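You operate a simulated robot arm through the tools that you are given. There is no shell and no other tool.

Carry out the task below with a simulated robot arm. There is one attempt and no reset: what you move stays moved.

Task
Soap the three union nuts and tighten the one that blows bubbles.
Fine: test air on for the search, off at the end; brush back on its spot.

It is judged by the outcome, as a careful person would: the job done as asked, and still so three seconds after it is handed in. It fails if anything else is knocked over, pushed out of place, dropped, spilled or broken.

Robot
A 7-joint arm with a three-finger gripper, fixed in place. Base frame: the origin is on the floor under the middle of its stand, x ahead of it, y to its left, z up. Readings come in mm, degrees, newtons and seconds.
It reaches about 1342 mm from its shoulder. Its first joint turns from -166.0 to 166.0 degrees. Payload 2.69 kg.
Tool frame: the origin (TCP) lies between the finger pads and is the grasp point; the fingertips stand 30 mm ahead of it; z points along the fingers, y is the line along which they close. The gripper opens to 128 mm; its body begins 117 mm behind the TCP.
Orientation is told as [roll, pitch, yaw] about the base's x, y, z axes, in that order, counted from this pose: with the fingers straight down and closing along the base's y, the tool's x points along the base's -x, its y along +y and its z along -z.

Tools
- The arm moves only by the tool play_rows. Its argument "moves" is a list of rows, each a list of 7 numbers: the turn, a rotation vector about the tool's x, y, z in degrees, then the shift along the tool's x, y, z in mm, then the finger opening in mm, from 0 to 128. In form: [[wx, wy, wz, tx, ty, tz, hand], ...]. A call has 1 to 20 rows; each row is the pose to reach, as a shift and turn from the pose commanded when the call began, along the tool's axes at that moment. Rows are played at 5 a second. More than 50 mm and 8.6 degrees between two rows, or a gripper value outside its range, and nothing of the call is played. A pose out of reach is approached as far as the arm can. The call stops where the force on the tool passes 70 N (or 10 N more than at its start, if that is more) or the arm is blocked; 0.2 s more then pass. Each finger travels about 127 mm/s and halts on what it meets, pressing with about 29 N; the grip force reading is that of the motor and also rises with nothing between the fingers. The clock runs only during rows and for 0.2 s after the last one: add rows that repeat a pose to give the fingers time. It gives the time, the measured TCP pose, the force on the tool (base axes), the opening and the grip force at its end, in the units of the frame above (readings bear some noise), with the torque about the TCP (base axes, N m) and any sound that the robot's microphone picked up.
- Cameras (640 x 400 px; columns grow to the right, rows downward): "scene" is fixed at [401.3, 649.9, 1399.4]; the picture's right is [-0.84, -0.54, 0.00], its down [-0.31, 0.48, -0.82] and it looks along [0.44, -0.69, -0.58] (base axes); focal length 214 px, centre (320, 200). "wrist" rides on the gripper at [58, 54, -131] in the tool frame; the picture's right is [-0.68, 0.74, 0.00], its down [-0.62, -0.57, -0.55] and it looks along [-0.40, -0.37, 0.84] (tool axes); focal length 234 px, centre (320, 200). There is no depth. A picture from a camera that has moved, and an enlarged one, comes with that camera's place and axes in the base frame and with its lens.
- grab_frame(camera): a new picture of that camera. No time passes.
- lift_body(by): moves the trunk up (or, below 0, down) by that many mm; the arm rides with it, the base frame stays. It gives what a move gives, with no picture.
- enlarge(camera, box): a new picture of the part [left, top, right, bottom] of that camera's present view, enlarged. No time passes.
- sign_off(): hands the job in; it is judged then, once.

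Nothing tells you positions but the pictures and the camera data. Unless the task says otherwise, let go and move clear before handing in.

The tools are called after ">>>" as a command line: name --pt "numbers of a row" for each row, then --argument value for the rest, lists and objects as JSON in quotes. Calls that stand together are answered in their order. play_rows: Moves the arm, as the interface text tells. Its arguments: {"type":"object","properties":{"moves":{"type":"array"}},"required":["moves"]} The other tools are called the same way: lift_body (by) moves the trunk up or down; grab_frame (camera) takes a picture; enlarge (camera, box) takes an enlarged picture of a part of a camera's view; sign_off () hands the job in.

At the start:

```text
clock: 0.0
tool_pos: [617.7, 323.7, 1192.3]
tool_rot: [0.0, 0.0, 0.0]
wrist_force: [0.4, -0.2, -0.1]
wrist_torque: [0.04, 0.0, -0.01]
width: 128.0
grip_force: 0.0
trunk travel left (down, up): [-150.0, 200.0]
```

scene: 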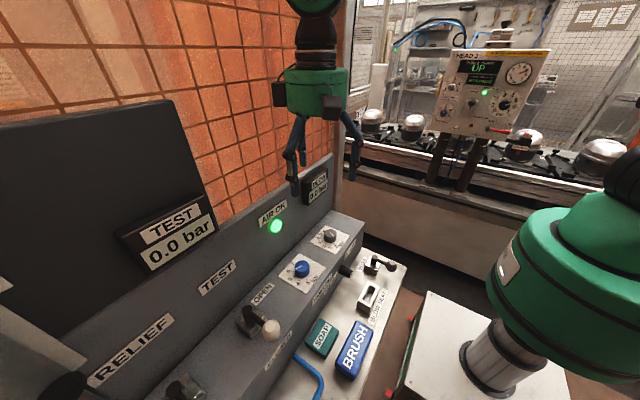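
wrist: 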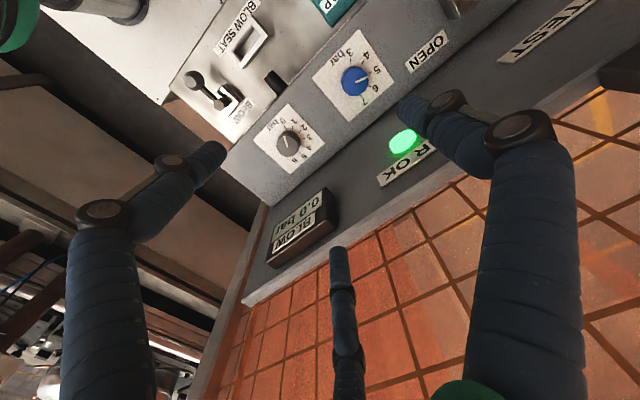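

I see a test panel on a bench with a test-air lever (OPEN), regulators, a relief valve, a soap pot and a brush; the union nuts are not in sight yet. I'll look closer with enlarged pictures before moving.

>>> enlarge --camera "scene" --box '[220, 200, 420, 400]'

>>> enlarge --camera "scene" --box '[0, 200, 320, 400]'

>>> enlarge --camera "scene" --box '[340, 0, 640, 200]'

>>> enlarge --camera "wrist" --box '[160, 0, 480, 200]'

```text
2.00 times, centred on (320, 300) of scene
camera zoom: at [401.3, 649.9, 1399.4], right [-0.84, -0.54, 0.0], down [-0.31, 0.48, -0.82], along [0.44, -0.69, -0.58], focal length 429 px, centre (320, 0)
```

zoom: 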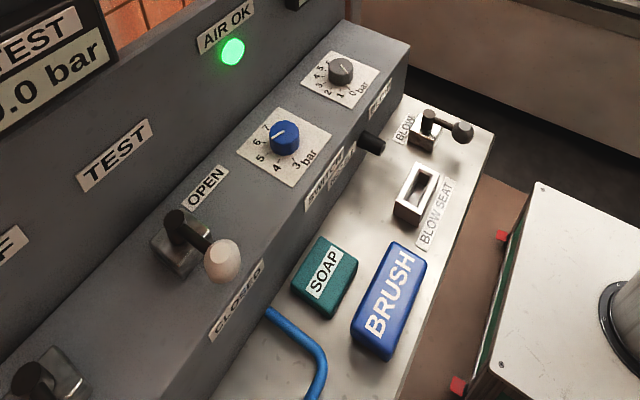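

```text
2.00 times, centred on (160, 300) of scene
camera zoom: at [401.3, 649.9, 1399.4], right [-0.84, -0.54, 0.0], down [-0.31, 0.48, -0.82], along [0.44, -0.69, -0.58], focal length 429 px, centre (640, 0)
```

zoom: 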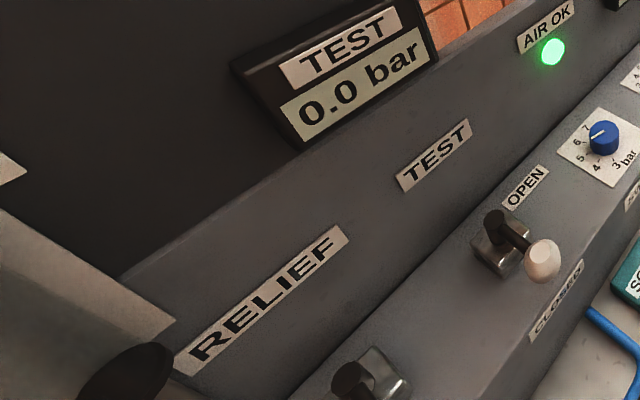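

```text
2.00 times, centred on (490, 100) of scene
camera zoom: at [401.3, 649.9, 1399.4], right [-0.84, -0.54, 0.0], down [-0.31, 0.48, -0.82], along [0.44, -0.69, -0.58], focal length 429 px, centre (-20, 400)
```

zoom: 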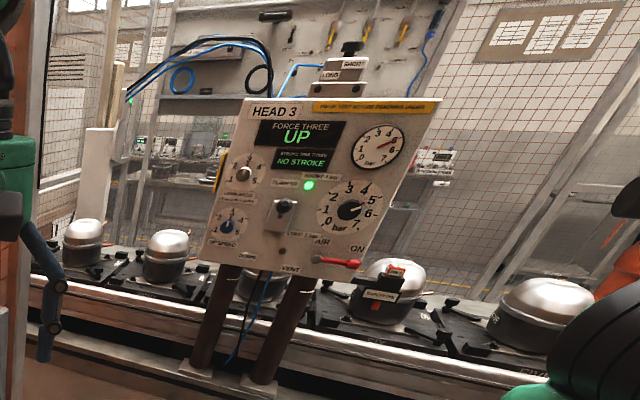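

```text
2.00 times, centred on (320, 100) of wrist
camera zoom: at [560.0, 376.5, 1323.6], right [0.68, 0.74, 0.0], down [0.62, -0.57, 0.55], along [0.4, -0.37, -0.84], focal length 468 px, centre (320, 400)
```

zoom: 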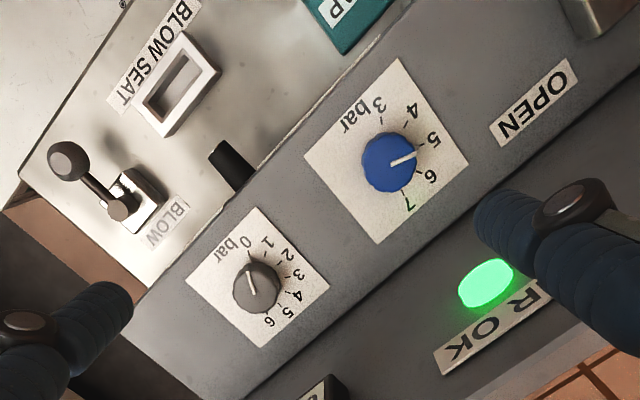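

The panel top is at roughly z≈930 with x≈560–680, and the rig with the nuts should lie further left (+y), out of view. I'll rotate the wrist in place so its camera looks toward +y before moving anywhere.

>>> play_rows --pt "0 0 -8 0 0 -5 128" --pt "0 0 -16 0 0 -10 128" --pt "0 0 -24 0 0 -15 128" --pt "0 0 -32 0 0 -20 128" --pt "0 0 -40 0 0 -25 128" --pt "0 0 -48 0 0 -30 128" --pt "0 0 -56 0 0 -35 128" --pt "0 0 -64 0 0 -40 128" --pt "0 0 -72 0 0 -45 128" --pt "0 0 -80 0 0 -50 128" --pt "0 0 -88 0 0 -50 128" --pt "0 0 -90 0 0 -50 128"

>>> grab_frame --camera "wrist"

>>> grab_frame --camera "scene"

```text
clock: 2.6
tool_pos: [618.4, 324.0, 1242.1]
tool_rot: [0.0, 0.0, 90.1]
wrist_force: [-0.2, 0.3, 0.3]
wrist_torque: [-0.01, 0.0, 0.01]
width: 128.0
grip_force: 0.1
trunk travel left (down, up): [-150.0, 200.0]
```

```text
taken
camera wrist: at [564.6, 264.0, 1373.5], right [-0.74, 0.68, 0.0], down [0.56, 0.62, 0.55], along [0.37, 0.4, -0.84], focal length 234 px, centre (320, 200)
```

wrist: 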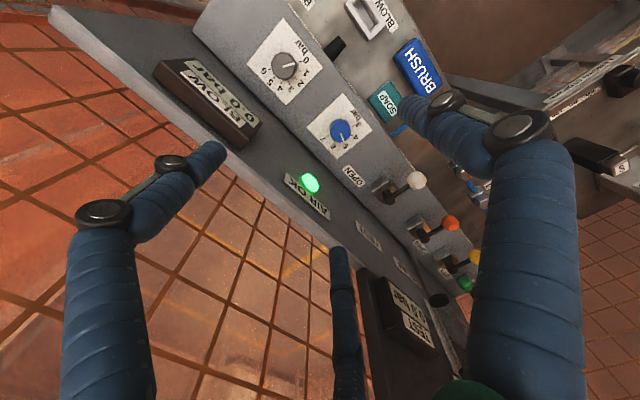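

```text
taken
```

scene: 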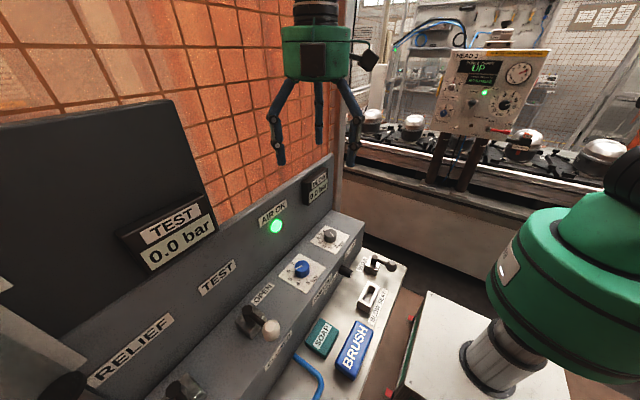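

The rotated view shows more valves (white, orange, yellow, green) along the panel and some rig to the left. Let me enlarge it.

>>> enlarge --camera "wrist" --box '[340, 40, 640, 320]'

>>> enlarge --camera "wrist" --box '[380, 0, 640, 160]'

```text
1.43 times, centred on (490, 180) of wrist
camera zoom: at [564.6, 264.0, 1373.5], right [-0.74, 0.68, 0.0], down [0.56, 0.62, 0.55], along [0.37, 0.4, -0.84], focal length 334 px, centre (77, 229)
```

zoom: 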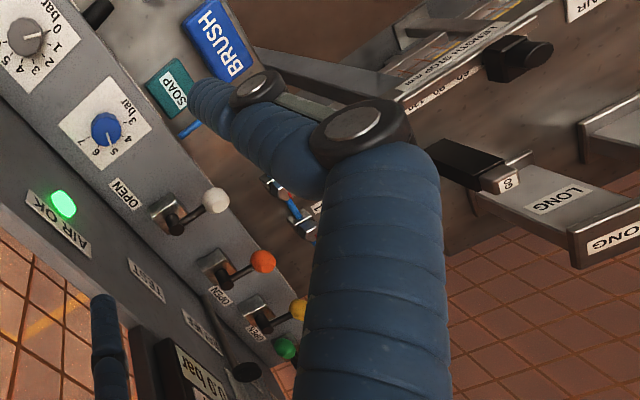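

```text
2.46 times, centred on (510, 80) of wrist
camera zoom: at [564.6, 264.0, 1373.5], right [-0.74, 0.68, 0.0], down [0.56, 0.62, 0.55], along [0.37, 0.4, -0.84], focal length 576 px, centre (-148, 495)
```

zoom: 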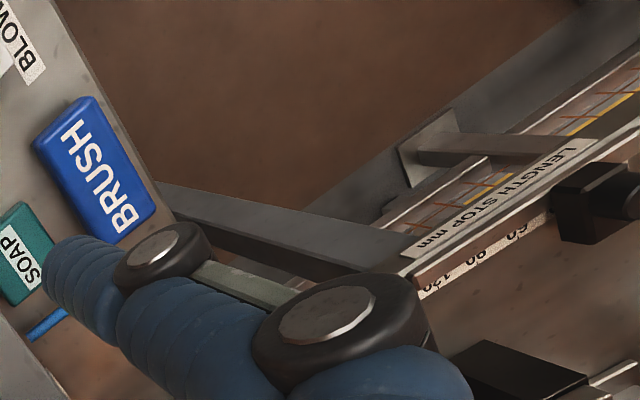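

I'll move the arm left and back at the same height to view the area around x≈560, y≈620.

>>> play_rows --pt "0 0 0 -15 20 0 128" --pt "0 0 0 -30 45 0 128" --pt "0 0 0 -45 70 0 128" --pt "0 0 0 -60 95 0 128" --pt "0 0 0 -75 120 0 128" --pt "0 0 0 -90 145 0 128" --pt "0 0 0 -105 170 0 128" --pt "0 0 0 -120 190 0 128"

>>> grab_frame --camera "wrist"

>>> grab_frame --camera "scene"

```text
clock: 4.4
tool_pos: [430.3, 444.0, 1241.3]
tool_rot: [0.0, 0.0, 90.0]
wrist_force: [0.0, -0.2, 0.8]
wrist_torque: [0.0, 0.0, 0.04]
width: 127.9
grip_force: 0.0
trunk travel left (down, up): [-150.0, 200.0]
```

```text
taken
camera wrist: at [375.5, 384.5, 1372.6], right [-0.74, 0.68, 0.0], down [0.57, 0.62, 0.55], along [0.37, 0.4, -0.84], focal length 234 px, centre (320, 200)
```

wrist: 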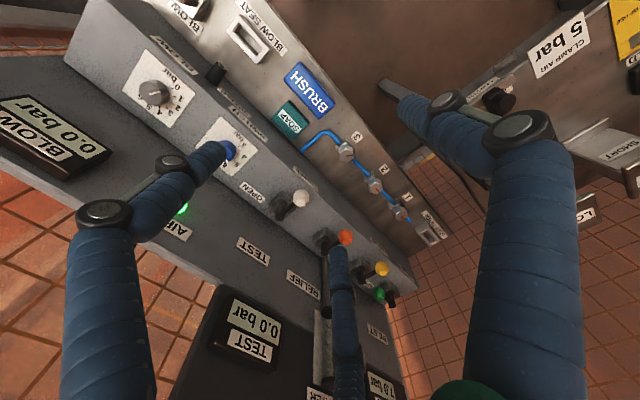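

```text
taken
```

scene: 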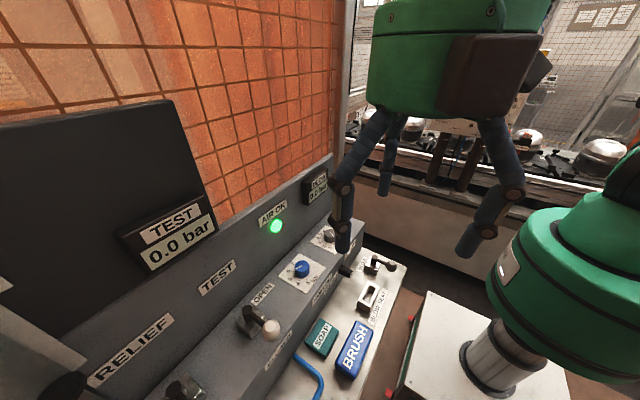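

Now I can see the blue tube on the front shelf with three union nuts (numbered 1–3), beside the soap and brush blocks. I'll enlarge.

>>> enlarge --camera "wrist" --box '[260, 50, 460, 260]'

>>> enlarge --camera "wrist" --box '[320, 110, 460, 260]'

>>> enlarge --camera "wrist" --box '[200, 160, 420, 400]'

>>> enlarge --camera "wrist" --box '[420, 0, 640, 220]'

```text
1.90 times, centred on (360, 155) of wrist
camera zoom: at [375.5, 384.5, 1372.6], right [-0.74, 0.68, 0.0], down [0.57, 0.62, 0.55], along [0.37, 0.4, -0.84], focal length 446 px, centre (244, 286)
```

zoom: 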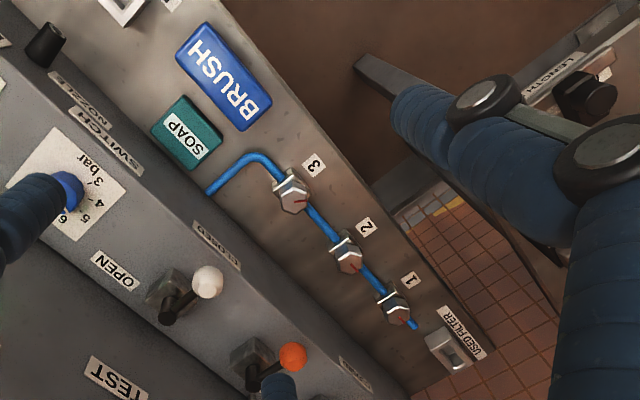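

```text
2.67 times, centred on (390, 185) of wrist
camera zoom: at [375.5, 384.5, 1372.6], right [-0.74, 0.68, 0.0], down [0.57, 0.62, 0.55], along [0.37, 0.4, -0.84], focal length 624 px, centre (133, 240)
```

zoom: 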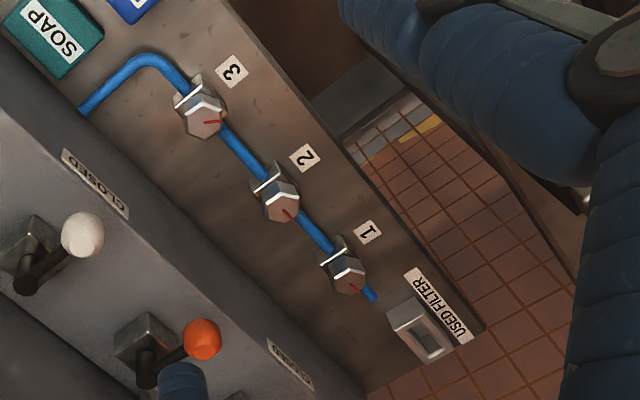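

```text
1.67 times, centred on (310, 280) of wrist
camera zoom: at [375.5, 384.5, 1372.6], right [-0.74, 0.68, 0.0], down [0.57, 0.62, 0.55], along [0.37, 0.4, -0.84], focal length 390 px, centre (337, 67)
```

zoom: 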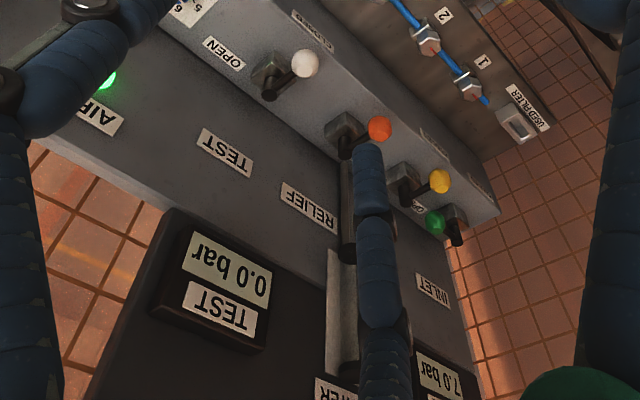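

```text
1.82 times, centred on (530, 110) of wrist
camera zoom: at [375.5, 384.5, 1372.6], right [-0.74, 0.68, 0.0], down [0.57, 0.62, 0.55], along [0.37, 0.4, -0.84], focal length 426 px, centre (-62, 364)
```

zoom: 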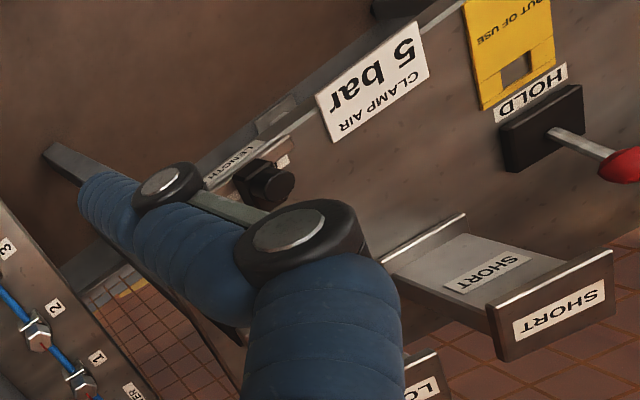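

Three union nuts sit on the shelf around x≈477, at y≈593 (3), 722 (2) and 847 (1), z≈800; the brush is near (446, 424, 811) and the soap near (525, 440, 801). I'll move closer to look at the nuts' orientation.

>>> play_rows --pt "0 0 0 -28 7 30 128" --pt "0 0 0 -56 14 60 128" --pt "0 0 0 -84 21 90 128" --pt "0 0 0 -112 28 120 128" --pt "0 0 0 -140 35 150 128" --pt "0 0 0 -166 40 181 128"

>>> grab_frame --camera "wrist"

>>> grab_frame --camera "scene"

```text
clock: 5.8
tool_pos: [388.5, 609.7, 1060.9]
tool_rot: [0.0, 0.0, 89.9]
wrist_force: [0.2, -0.1, -0.4]
wrist_torque: [0.0, 0.01, 0.02]
width: 127.8
grip_force: 0.0
trunk travel left (down, up): [-150.0, 200.0]
```

```text
taken
camera wrist: at [334.7, 550.5, 1192.0], right [-0.74, 0.68, 0.0], down [0.57, 0.62, 0.55], along [0.37, 0.4, -0.84], focal length 234 px, centre (320, 200)
```

wrist: 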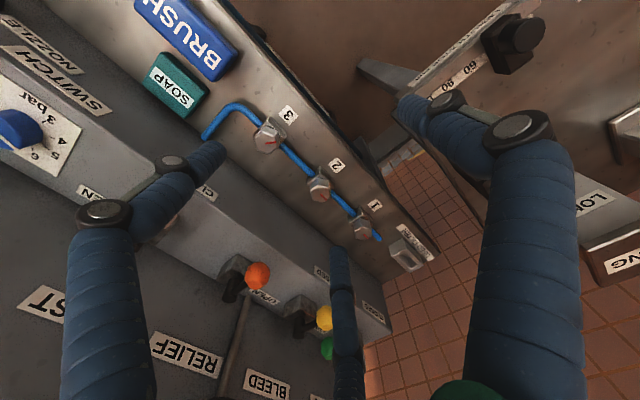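

```text
taken
```

scene: 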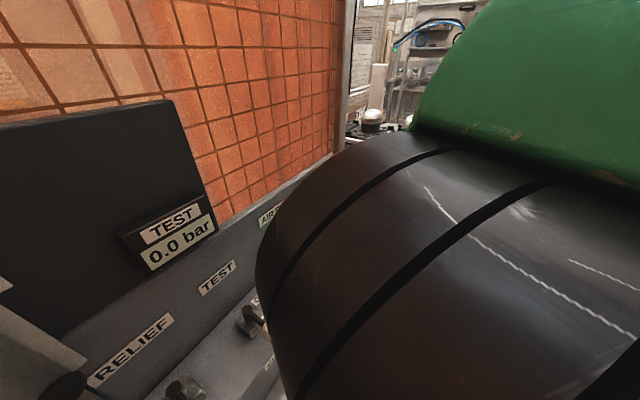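

>>> enlarge --camera "wrist" --box '[230, 90, 400, 250]'

>>> enlarge --camera "wrist" --box '[120, 0, 320, 160]'

>>> enlarge --camera "wrist" --box '[200, 220, 400, 400]'

```text
2.50 times, centred on (315, 170) of wrist
camera zoom: at [334.7, 550.5, 1192.0], right [-0.74, 0.68, 0.0], down [0.57, 0.62, 0.55], along [0.37, 0.4, -0.84], focal length 585 px, centre (332, 275)
```

zoom: 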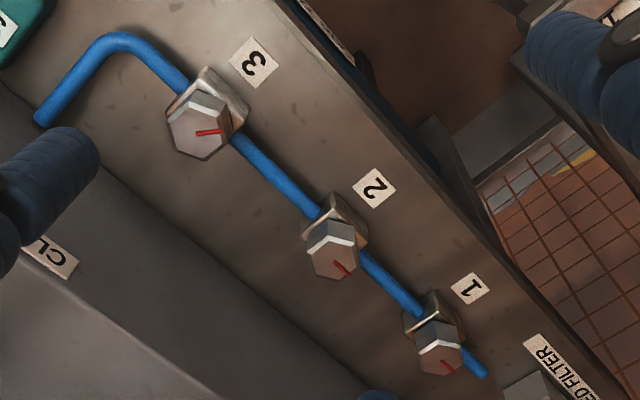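

```text
2.50 times, centred on (220, 80) of wrist
camera zoom: at [334.7, 550.5, 1192.0], right [-0.74, 0.68, 0.0], down [0.57, 0.62, 0.55], along [0.37, 0.4, -0.84], focal length 585 px, centre (570, 500)
```

zoom: 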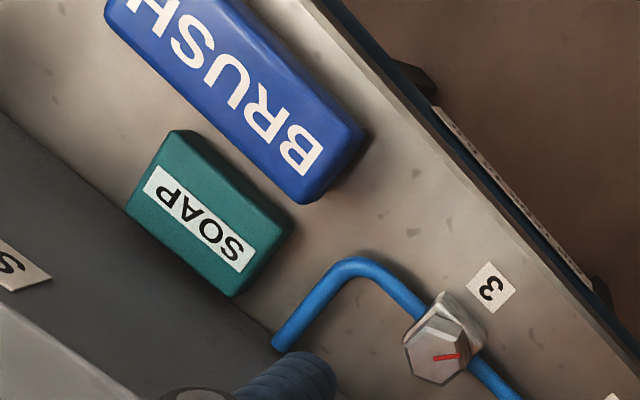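

```text
2.22 times, centred on (300, 310) of wrist
camera zoom: at [334.7, 550.5, 1192.0], right [-0.74, 0.68, 0.0], down [0.57, 0.62, 0.55], along [0.37, 0.4, -0.84], focal length 520 px, centre (364, -44)
```

zoom: 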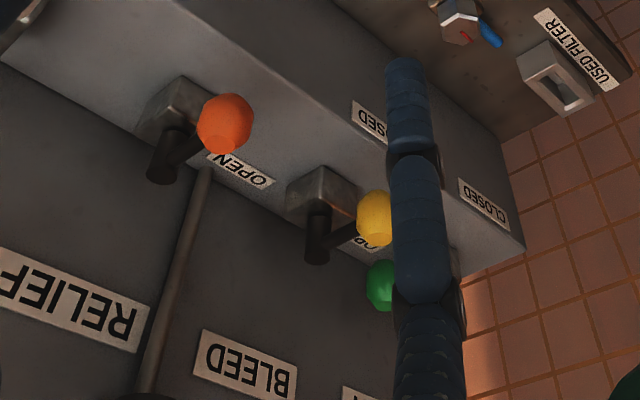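

The nuts are hexagons with vertical axes and a red tick on the top face. Now I'll look at the valve levers (white = TEST) from the front to understand how they swing.

>>> play_rows --pt "0 0 8 -2 -15 -10 128" --pt "0 0 16 -4 -30 -20 128" --pt "0 0 24 -6 -45 -30 128" --pt "0 0 32 -8 -60 -39 128" --pt "0 0 40 -10 -75 -39 128" --pt "0 0 47 -10 -91 -39 128"

>>> grab_frame --camera "wrist"

>>> enlarge --camera "wrist" --box '[220, 140, 460, 320]'

```text
clock: 7.2
tool_pos: [480.1, 618.1, 1099.9]
tool_rot: [0.0, 0.1, 42.8]
wrist_force: [-0.1, -0.7, -0.6]
wrist_torque: [-0.05, 0.04, -0.01]
width: 128.1
grip_force: 0.1
trunk travel left (down, up): [-150.0, 200.0]
```

```text
taken
camera wrist: at [400.5, 618.3, 1231.3], right [0.0, 1.0, 0.0], down [0.84, 0.0, 0.55], along [0.55, 0.0, -0.84], focal length 234 px, centre (320, 200)
```

wrist: 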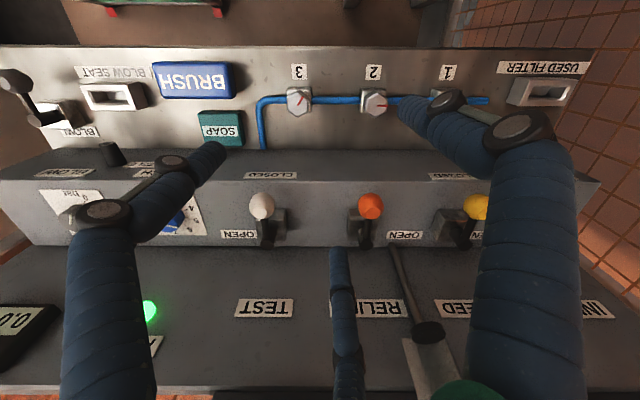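

```text
2.22 times, centred on (340, 230) of wrist
camera zoom: at [400.5, 618.3, 1231.3], right [0.0, 1.0, 0.0], down [0.84, 0.0, 0.55], along [0.55, 0.0, -0.84], focal length 520 px, centre (276, 133)
```

zoom: 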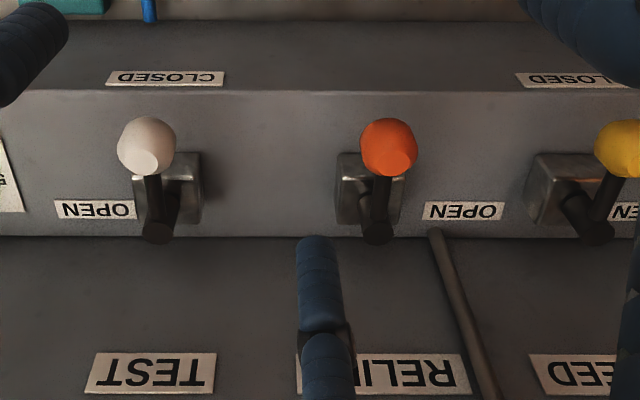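

The levers turn about vertical posts: CLOSED points toward the robot (−x), OPEN points to −y, and the TEST (white) knob is at about (577, 541, 973) with its post near (643, 541). I'll close the fingers here to see their shape when closed.

>>> play_rows --pt "0 0 0 0 0 0 60" --pt "0 0 0 0 0 0 60" --pt "0 0 0 0 0 0 60" --pt "0 0 0 0 0 0 60"

>>> grab_frame --camera "wrist"

>>> play_rows --pt "0 0 0 0 0 0 0" --pt "0 0 0 0 0 0 0" --pt "0 0 0 0 0 0 0" --pt "0 0 0 0 0 0 0"

>>> grab_frame --camera "wrist"

>>> grab_frame --camera "scene"

```text
clock: 8.2
tool_pos: [480.0, 619.0, 1101.4]
tool_rot: [0.0, 0.0, 43.0]
wrist_force: [-0.6, 0.9, 0.1]
wrist_torque: [-0.04, -0.02, -0.02]
width: 59.7
grip_force: 0.1
trunk travel left (down, up): [-150.0, 200.0]
```

```text
taken
camera wrist: at [400.1, 618.1, 1231.6], right [-0.01, 1.0, 0.0], down [0.84, 0.01, 0.55], along [0.55, 0.0, -0.84], focal length 234 px, centre (320, 200)
```

wrist: 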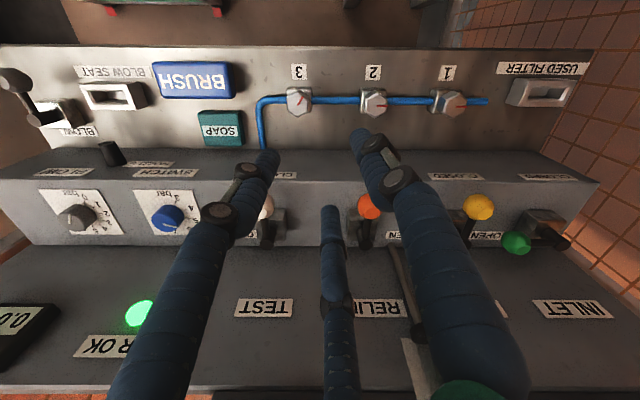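

```text
clock: 9.2
tool_pos: [478.8, 620.0, 1099.6]
tool_rot: [0.0, 0.0, 43.0]
wrist_force: [0.3, 0.4, -0.3]
wrist_torque: [0.0, -0.03, -0.01]
width: 2.1
grip_force: 29.2
trunk travel left (down, up): [-150.0, 200.0]
```

```text
taken
camera wrist: at [400.1, 618.1, 1231.5], right [-0.01, 1.0, 0.0], down [0.84, 0.01, 0.55], along [0.55, 0.0, -0.84], focal length 234 px, centre (320, 200)
```

wrist: 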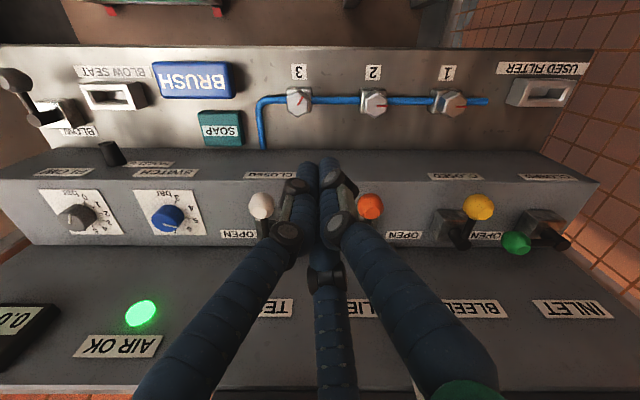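

```text
taken
```

scene: 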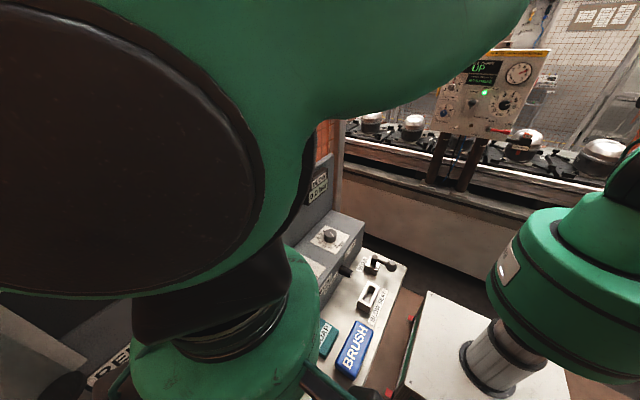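

The fingers close radially like a three-jaw chuck, so they suit the hex nuts. The view of the whole panel is now clear; I'll enlarge the nuts, the brush/soap and the valves.

>>> enlarge --camera "wrist" --box '[250, 50, 500, 140]'

>>> enlarge --camera "wrist" --box '[140, 40, 330, 160]'

>>> enlarge --camera "wrist" --box '[400, 150, 640, 340]'

>>> enlarge --camera "wrist" --box '[0, 130, 300, 380]'

```text
2.56 times, centred on (375, 95) of wrist
camera zoom: at [400.1, 618.1, 1231.5], right [-0.01, 1.0, 0.0], down [0.84, 0.01, 0.55], along [0.55, 0.0, -0.84], focal length 600 px, centre (179, 469)
```

zoom: 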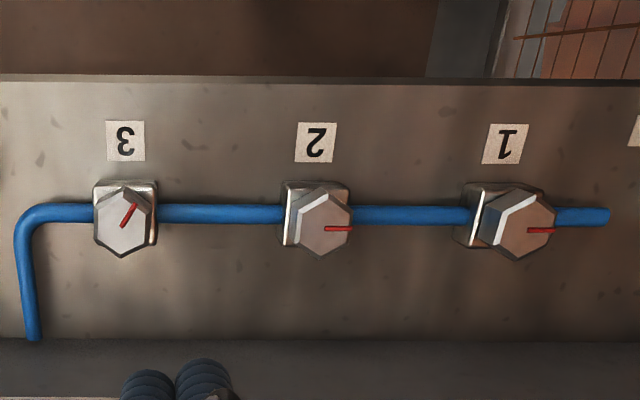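

```text
3.33 times, centred on (235, 100) of wrist
camera zoom: at [400.1, 618.1, 1231.5], right [-0.01, 1.0, 0.0], down [0.84, 0.01, 0.55], along [0.55, 0.0, -0.84], focal length 781 px, centre (603, 533)
```

zoom: 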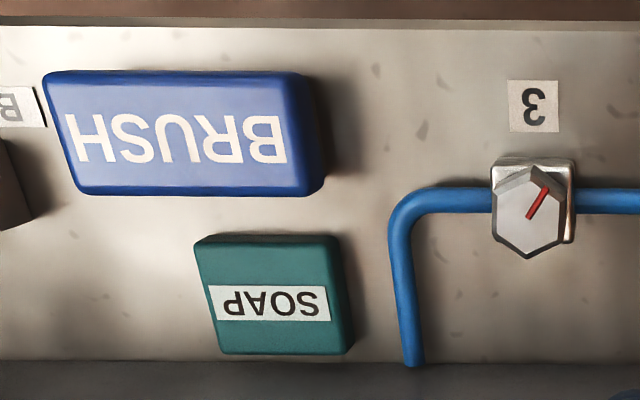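

```text
2.11 times, centred on (520, 245) of wrist
camera zoom: at [400.1, 618.1, 1231.5], right [-0.01, 1.0, 0.0], down [0.84, 0.01, 0.55], along [0.55, 0.0, -0.84], focal length 493 px, centre (-101, 105)
```

zoom: 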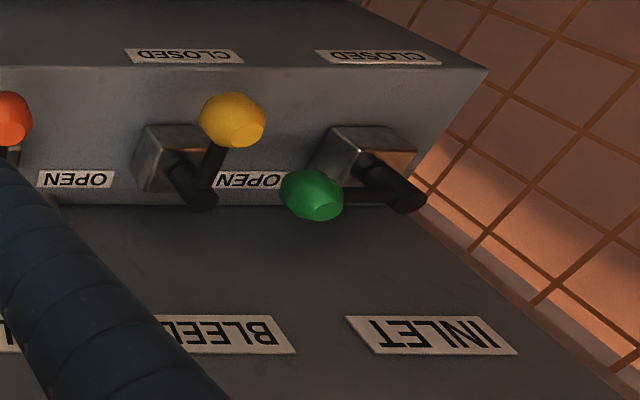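

```text
1.60 times, centred on (150, 255) of wrist
camera zoom: at [400.1, 618.1, 1231.5], right [-0.01, 1.0, 0.0], down [0.84, 0.01, 0.55], along [0.55, 0.0, -0.84], focal length 375 px, centre (592, 112)
```

zoom: 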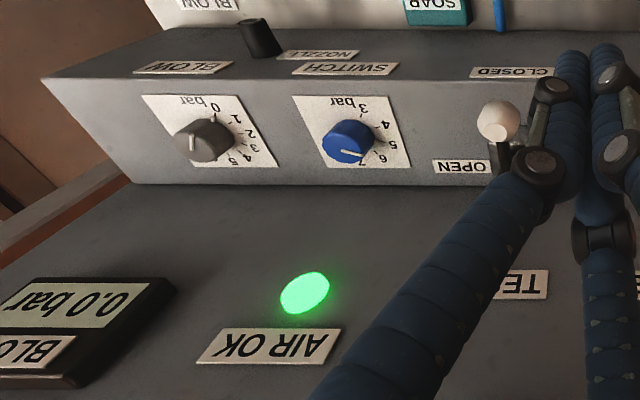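

Nut tops are at about z≈850 (x≈474, y≈583/703/821), the shelf at z≈790, and the brush block spans about x 422–474, y 358–470, top z≈811. I'll first open the TEST valve by pushing its white knob from CLOSED (−x) round to OPEN (−y) with the closed fingers, staging beside it at (578, 612).

>>> play_rows --pt "0 0 7 -11 -12 0 0" --pt "0 0 14 -22 -24 0 0" --pt "0 0 21 -33 -36 0 0" --pt "0 0 28 -44 -48 0 0" --pt "0 0 35 -55 -60 0 0" --pt "0 0 43 -67 -73 0 0"

>>> grab_frame --camera "wrist"

>>> grab_frame --camera "scene"

```text
clock: 10.6
tool_pos: [577.9, 611.2, 1099.5]
tool_rot: [0.0, 0.0, -0.1]
wrist_force: [0.5, -0.7, -0.9]
wrist_torque: [0.03, 0.01, 0.01]
width: 2.2
grip_force: 29.4
trunk travel left (down, up): [-150.0, 200.0]
```

```text
taken
camera wrist: at [519.7, 664.8, 1231.3], right [0.68, 0.73, 0.0], down [0.61, -0.57, 0.55], along [0.4, -0.37, -0.84], focal length 234 px, centre (320, 200)
```

wrist: 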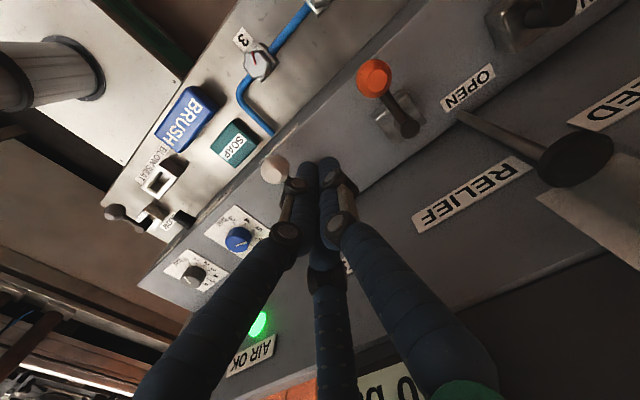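

```text
taken
```

scene: 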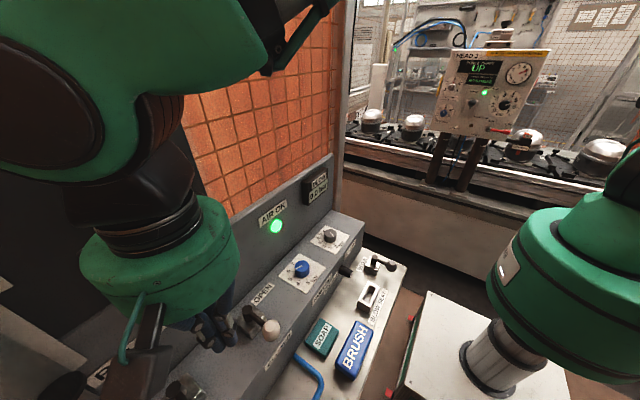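

The white knob is at about (576, 541, 973), and my closed fingers hang on its +y side with clearance. I'll descend so the fingertips reach z≈955.

>>> play_rows --pt "0 0 0 0 0 30 0" --pt "0 0 0 0 0 60 0" --pt "0 0 0 0 0 90 0" --pt "0 0 0 0 0 113 0"

>>> grab_frame --camera "scene"

>>> grab_frame --camera "wrist"

```text
clock: 11.6
tool_pos: [578.0, 611.6, 985.2]
tool_rot: [0.0, 0.1, 0.0]
wrist_force: [0.3, 0.5, 0.7]
wrist_torque: [-0.05, 0.0, -0.01]
width: 2.2
grip_force: 28.8
trunk travel left (down, up): [-150.0, 200.0]
```

```text
taken
```

scene: 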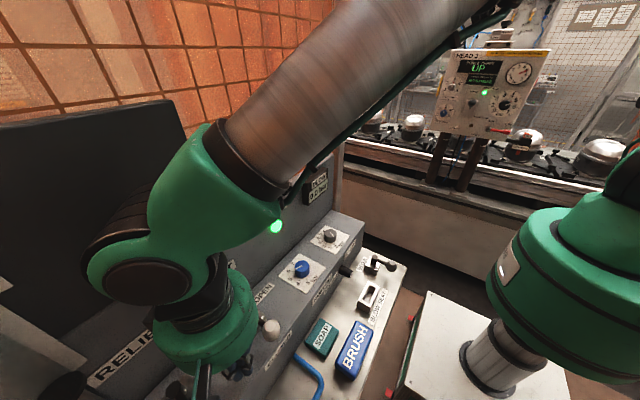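

```text
taken
camera wrist: at [520.1, 664.6, 1117.3], right [0.68, 0.74, 0.0], down [0.62, -0.57, 0.55], along [0.4, -0.37, -0.84], focal length 234 px, centre (320, 200)
```

wrist: 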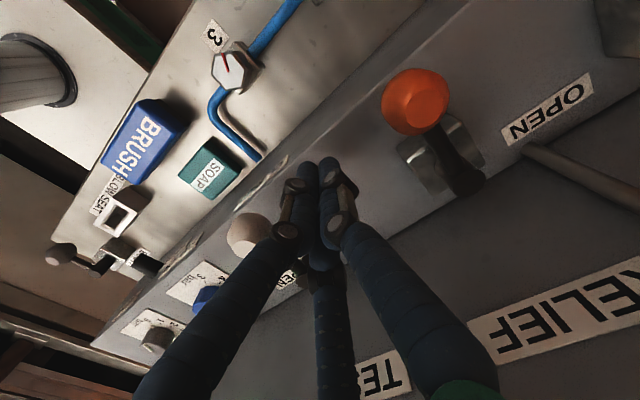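

The fingers are beside the knob. I'll tilt the tool 25° so the wrist leans away from the back board before pushing.

>>> play_rows --pt "0 -6 0 0 0 0 0" --pt "0 -12 0 0 0 0 0" --pt "0 -18 0 0 0 0 0" --pt "0 -25 0 0 0 0 0"

>>> grab_frame --camera "scene"

>>> grab_frame --camera "wrist"

```text
clock: 12.6
tool_pos: [579.5, 611.7, 986.6]
tool_rot: [0.1, -25.1, -0.1]
wrist_force: [0.6, 0.0, -0.7]
wrist_torque: [0.0, 0.05, 0.01]
width: 2.3
grip_force: 29.0
trunk travel left (down, up): [-150.0, 200.0]
```

```text
taken
```

scene: 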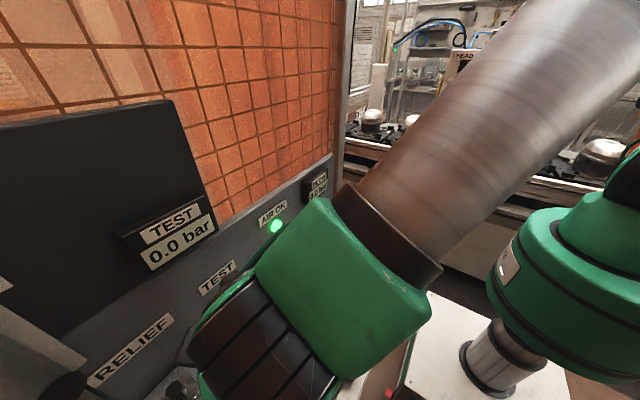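

```text
taken
camera wrist: at [470.4, 665.4, 1081.7], right [0.61, 0.74, 0.29], down [0.33, -0.57, 0.76], along [0.72, -0.37, -0.59], focal length 234 px, centre (320, 200)
```

wrist: 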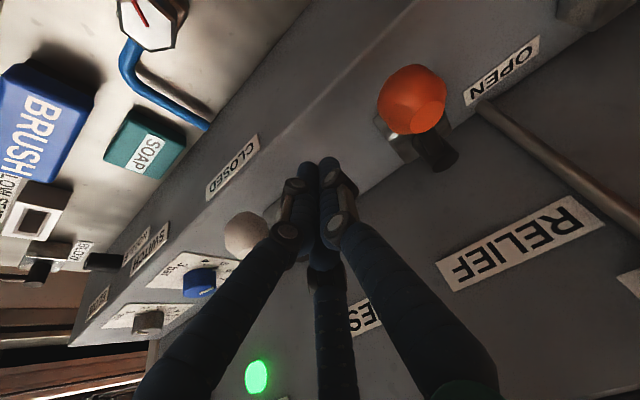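

The wrist now leans clear and the TEST display is visible. I'll push the knob through the first half of its arc.

>>> play_rows --pt "0 0 0 1.7 -21.5 -0.8 0" --pt "0 0 0 3.8 -40.5 -1.8 0" --pt "0 0 0 7.7 -52.1 -3.6 0" --pt "0 0 0 9.6 -64.3 -4.5 0" --pt "0 0 0 9.6 -76.7 -4.5 0" --pt "0 0 0 7.7 -88.9 -3.6 0"

>>> grab_frame --camera "wrist"

>>> grab_frame --camera "scene"

```text
clock: 14.0
tool_pos: [568.9, 523.1, 988.2]
tool_rot: [-0.1, -25.0, 0.0]
wrist_force: [0.4, -0.8, -0.2]
wrist_torque: [0.04, -0.03, -0.01]
width: 2.2
grip_force: 28.8
trunk travel left (down, up): [-150.0, 200.0]
```

```text
taken
camera wrist: at [461.2, 575.8, 1081.5], right [0.61, 0.74, 0.28], down [0.33, -0.56, 0.76], along [0.72, -0.37, -0.59], focal length 234 px, centre (320, 200)
```

wrist: 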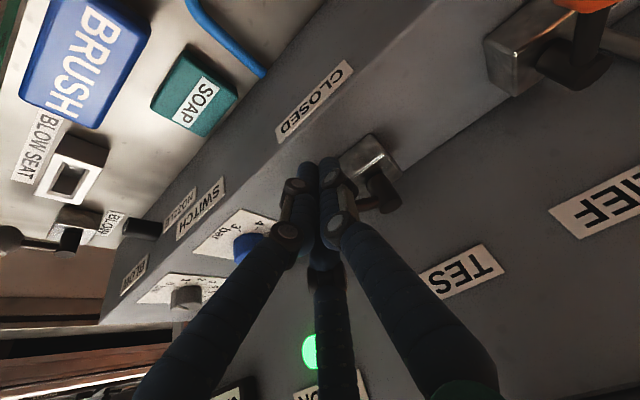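

```text
taken
```

scene: 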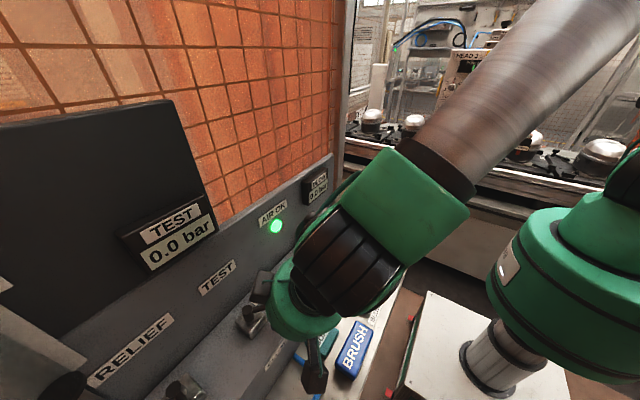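

The lever is swinging with low force. I'll carry on round the arc toward OPEN.

>>> play_rows --pt "0 0 0 -3.9 -11.6 1.8 0" --pt "0 0 0 -9.4 -22.3 4.4 0" --pt "0 0 0 -16.7 -31.8 7.8 0" --pt "0 0 0 -25.3 -39.8 11.8 0" --pt "0 0 0 -30 -43.1 14 0"

>>> grab_frame --camera "wrist"

>>> grab_frame --camera "scene"

```text
clock: 15.2
tool_pos: [600.1, 479.0, 985.9]
tool_rot: [-0.2, -24.8, 0.0]
wrist_force: [-21.1, -3.8, -6.9]
wrist_torque: [0.04, 0.37, -0.06]
width: 2.2
grip_force: 28.9
trunk travel left (down, up): [-150.0, 200.0]
```

```text
taken
camera wrist: at [493.2, 531.9, 1079.5], right [0.61, 0.74, 0.28], down [0.33, -0.56, 0.76], along [0.72, -0.37, -0.59], focal length 234 px, centre (320, 200)
```

wrist: 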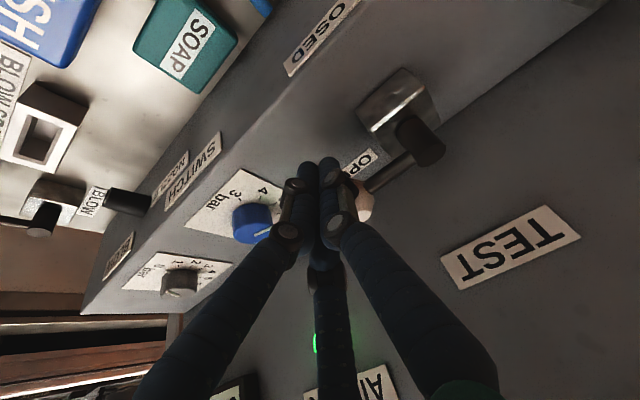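

```text
taken
```

scene: 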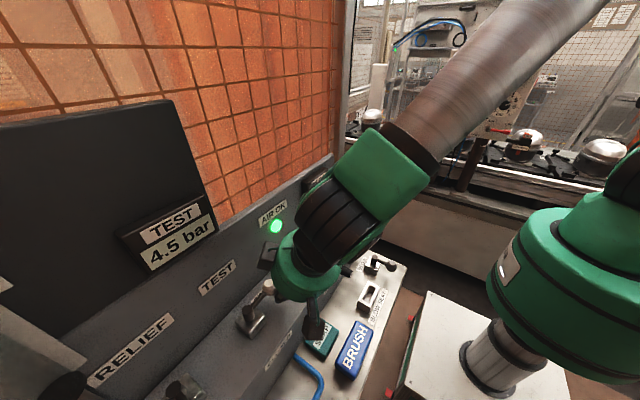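

The TEST gauge reads 4.5 bar and the lever is at its OPEN stop. I'll back off and lift clear.

>>> play_rows --pt "0 0 0 9.1 0 -4.2 0" --pt "0 0 0 22.7 0 -10.6 0" --pt "0 0 0 5.8 0 -46.9 0" --pt "0 0 0 -11.1 0 -83.1 0" --pt "0 0 0 -28 0 -119.4 0" --pt "0 0 0 -28 0 -119.4 0"

>>> enlarge --camera "scene" --box '[100, 160, 340, 360]'

>>> grab_frame --camera "wrist"

```text
clock: 16.6
tool_pos: [577.2, 477.6, 1108.8]
tool_rot: [-0.1, -25.1, 0.1]
wrist_force: [-1.1, -0.5, 0.7]
wrist_torque: [0.03, 0.0, 0.02]
width: 2.2
grip_force: 29.3
trunk travel left (down, up): [-150.0, 200.0]
```

```text
2.00 times, centred on (220, 260) of scene
camera zoom: at [401.3, 649.9, 1399.4], right [-0.84, -0.54, 0.0], down [-0.31, 0.48, -0.82], along [0.44, -0.69, -0.58], focal length 429 px, centre (520, 80)
```

zoom: 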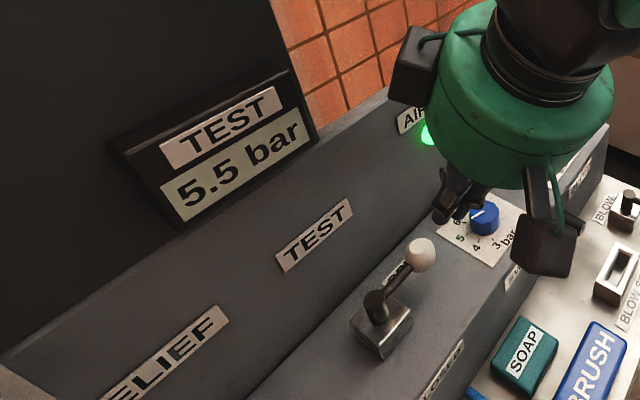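

```text
taken
camera wrist: at [468.5, 531.9, 1203.2], right [0.61, 0.74, 0.29], down [0.33, -0.57, 0.76], along [0.72, -0.37, -0.59], focal length 234 px, centre (320, 200)
```

wrist: 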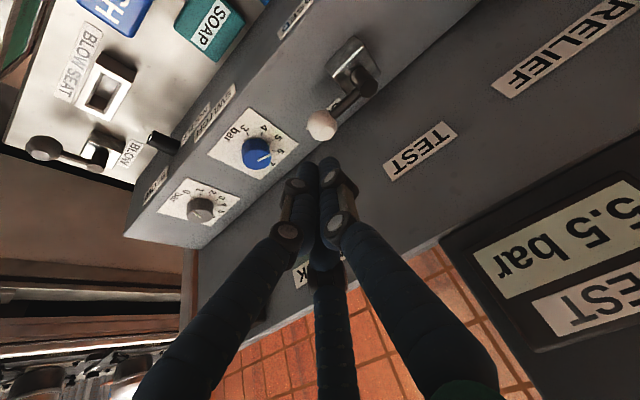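

Test air is on at 5.5 bar with the lever open. Next is the brush: I'll level the tool, swing back over the shelf and turn to yaw 90 so a pre-grasp view above the brush is possible.

>>> play_rows --pt "0 5 0 21 -12 -10 20" --pt "0 10 0 43 -25 -20 40" --pt "0 15 0 65 -38 -30 60" --pt "0 20 0 87 -50 -40 80" --pt "0 25 0 108 -63 -50 90"

>>> play_rows --pt "0 0 -8 0 0 9 90" --pt "0 0 -16 0 0 18 90" --pt "0 0 -24 0 0 27 90" --pt "0 0 -32 0 0 36 90" --pt "0 0 -40 0 0 45 90" --pt "0 0 -48 0 0 54 90" --pt "0 0 -56 0 0 63 90" --pt "0 0 -64 0 0 72 90" --pt "0 0 -72 0 0 81 90" --pt "0 0 -80 0 0 90 90" --pt "0 0 -88 0 0 100 90" --pt "0 0 -90 0 0 108 90"

>>> grab_frame --camera "wrist"

>>> grab_frame --camera "scene"

```text
clock: 17.8
tool_pos: [458.9, 417.3, 1109.1]
tool_rot: [0.0, 0.1, 0.1]
wrist_force: [0.3, 0.3, 0.7]
wrist_torque: [-0.04, -0.02, -0.03]
width: 90.1
grip_force: 0.0
trunk travel left (down, up): [-150.0, 200.0]
```

```text
clock: 20.4
tool_pos: [459.8, 415.6, 998.7]
tool_rot: [-0.1, -0.1, 90.1]
wrist_force: [0.0, 0.2, 0.0]
wrist_torque: [-0.01, -0.01, 0.01]
width: 89.8
grip_force: 0.0
trunk travel left (down, up): [-150.0, 200.0]
```

```text
taken
camera wrist: at [405.2, 357.6, 1130.1], right [-0.74, 0.68, 0.0], down [0.56, 0.62, 0.55], along [0.37, 0.4, -0.84], focal length 234 px, centre (320, 200)
```

wrist: 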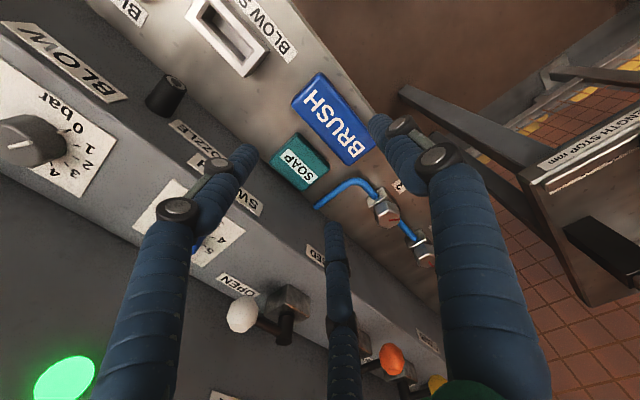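

```text
taken
```

scene: 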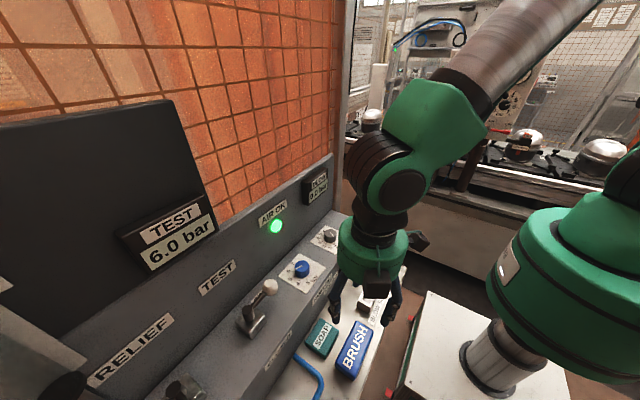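

Test air is now at 6.0 bar. I'll enlarge to measure the brush and soap precisely.

>>> enlarge --camera "wrist" --box '[240, 50, 420, 230]'

>>> enlarge --camera "scene" --box '[280, 280, 420, 400]'

```text
2.22 times, centred on (330, 140) of wrist
camera zoom: at [405.2, 357.6, 1130.1], right [-0.74, 0.68, 0.0], down [0.56, 0.62, 0.55], along [0.37, 0.4, -0.84], focal length 520 px, centre (298, 333)
```

zoom: 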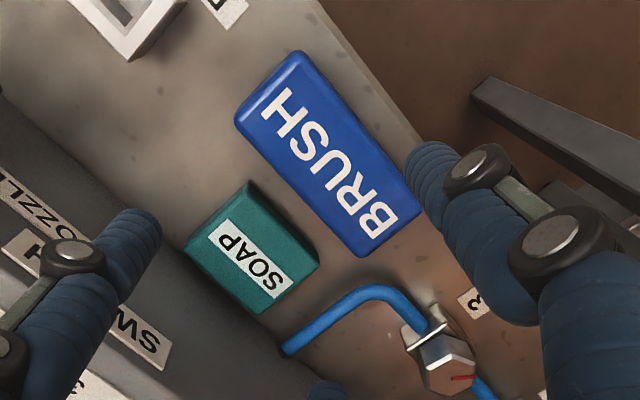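

```text
3.33 times, centred on (350, 340) of scene
camera zoom: at [401.3, 649.9, 1399.4], right [-0.84, -0.54, 0.0], down [-0.31, 0.48, -0.82], along [0.44, -0.69, -0.58], focal length 715 px, centre (220, -267)
```

zoom: 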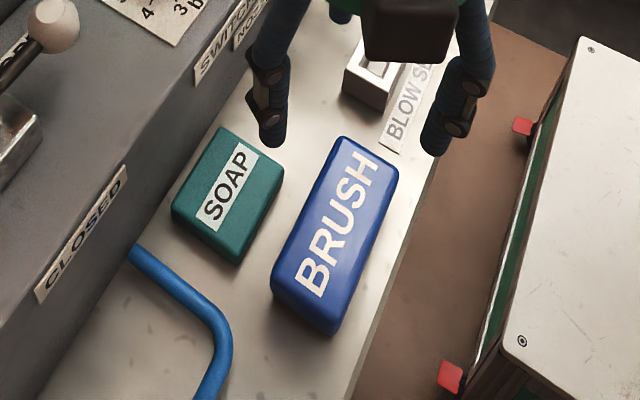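

The combined views put the brush top at z≈834 with x 424–468 and y 375–481. I'll zoom in more to find the brush's and the soap's lower edges.

>>> enlarge --camera "scene" --box '[310, 300, 380, 384]'

>>> enlarge --camera "wrist" --box '[280, 60, 380, 180]'

>>> enlarge --camera "wrist" --box '[240, 120, 350, 220]'

```text
4.76 times, centred on (345, 342) of scene
camera zoom: at [401.3, 649.9, 1399.4], right [-0.84, -0.54, 0.0], down [-0.31, 0.48, -0.82], along [0.44, -0.69, -0.58], focal length 1021 px, centre (201, -476)
```

zoom: 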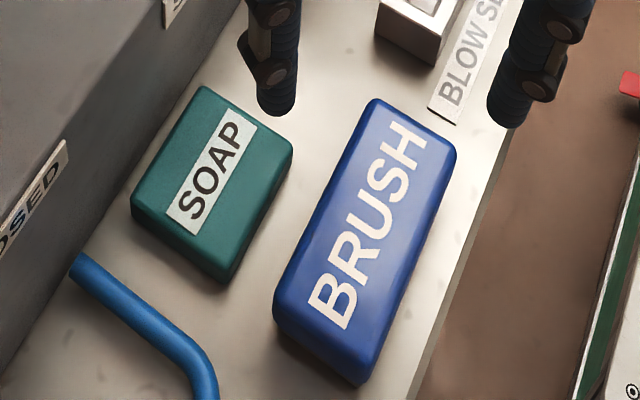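

```text
3.33 times, centred on (330, 120) of wrist
camera zoom: at [405.2, 357.6, 1130.1], right [-0.74, 0.68, 0.0], down [0.56, 0.62, 0.55], along [0.37, 0.4, -0.84], focal length 781 px, centre (287, 467)
```

zoom: 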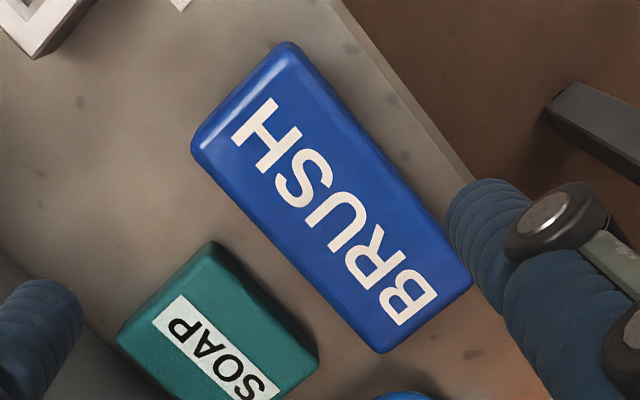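

```text
4.00 times, centred on (295, 170) of wrist
camera zoom: at [405.2, 357.6, 1130.1], right [-0.74, 0.68, 0.0], down [0.56, 0.62, 0.55], along [0.37, 0.4, -0.84], focal length 937 px, centre (420, 320)
```

zoom: 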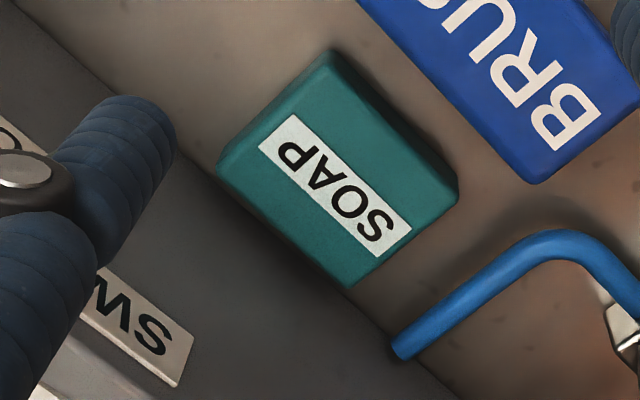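

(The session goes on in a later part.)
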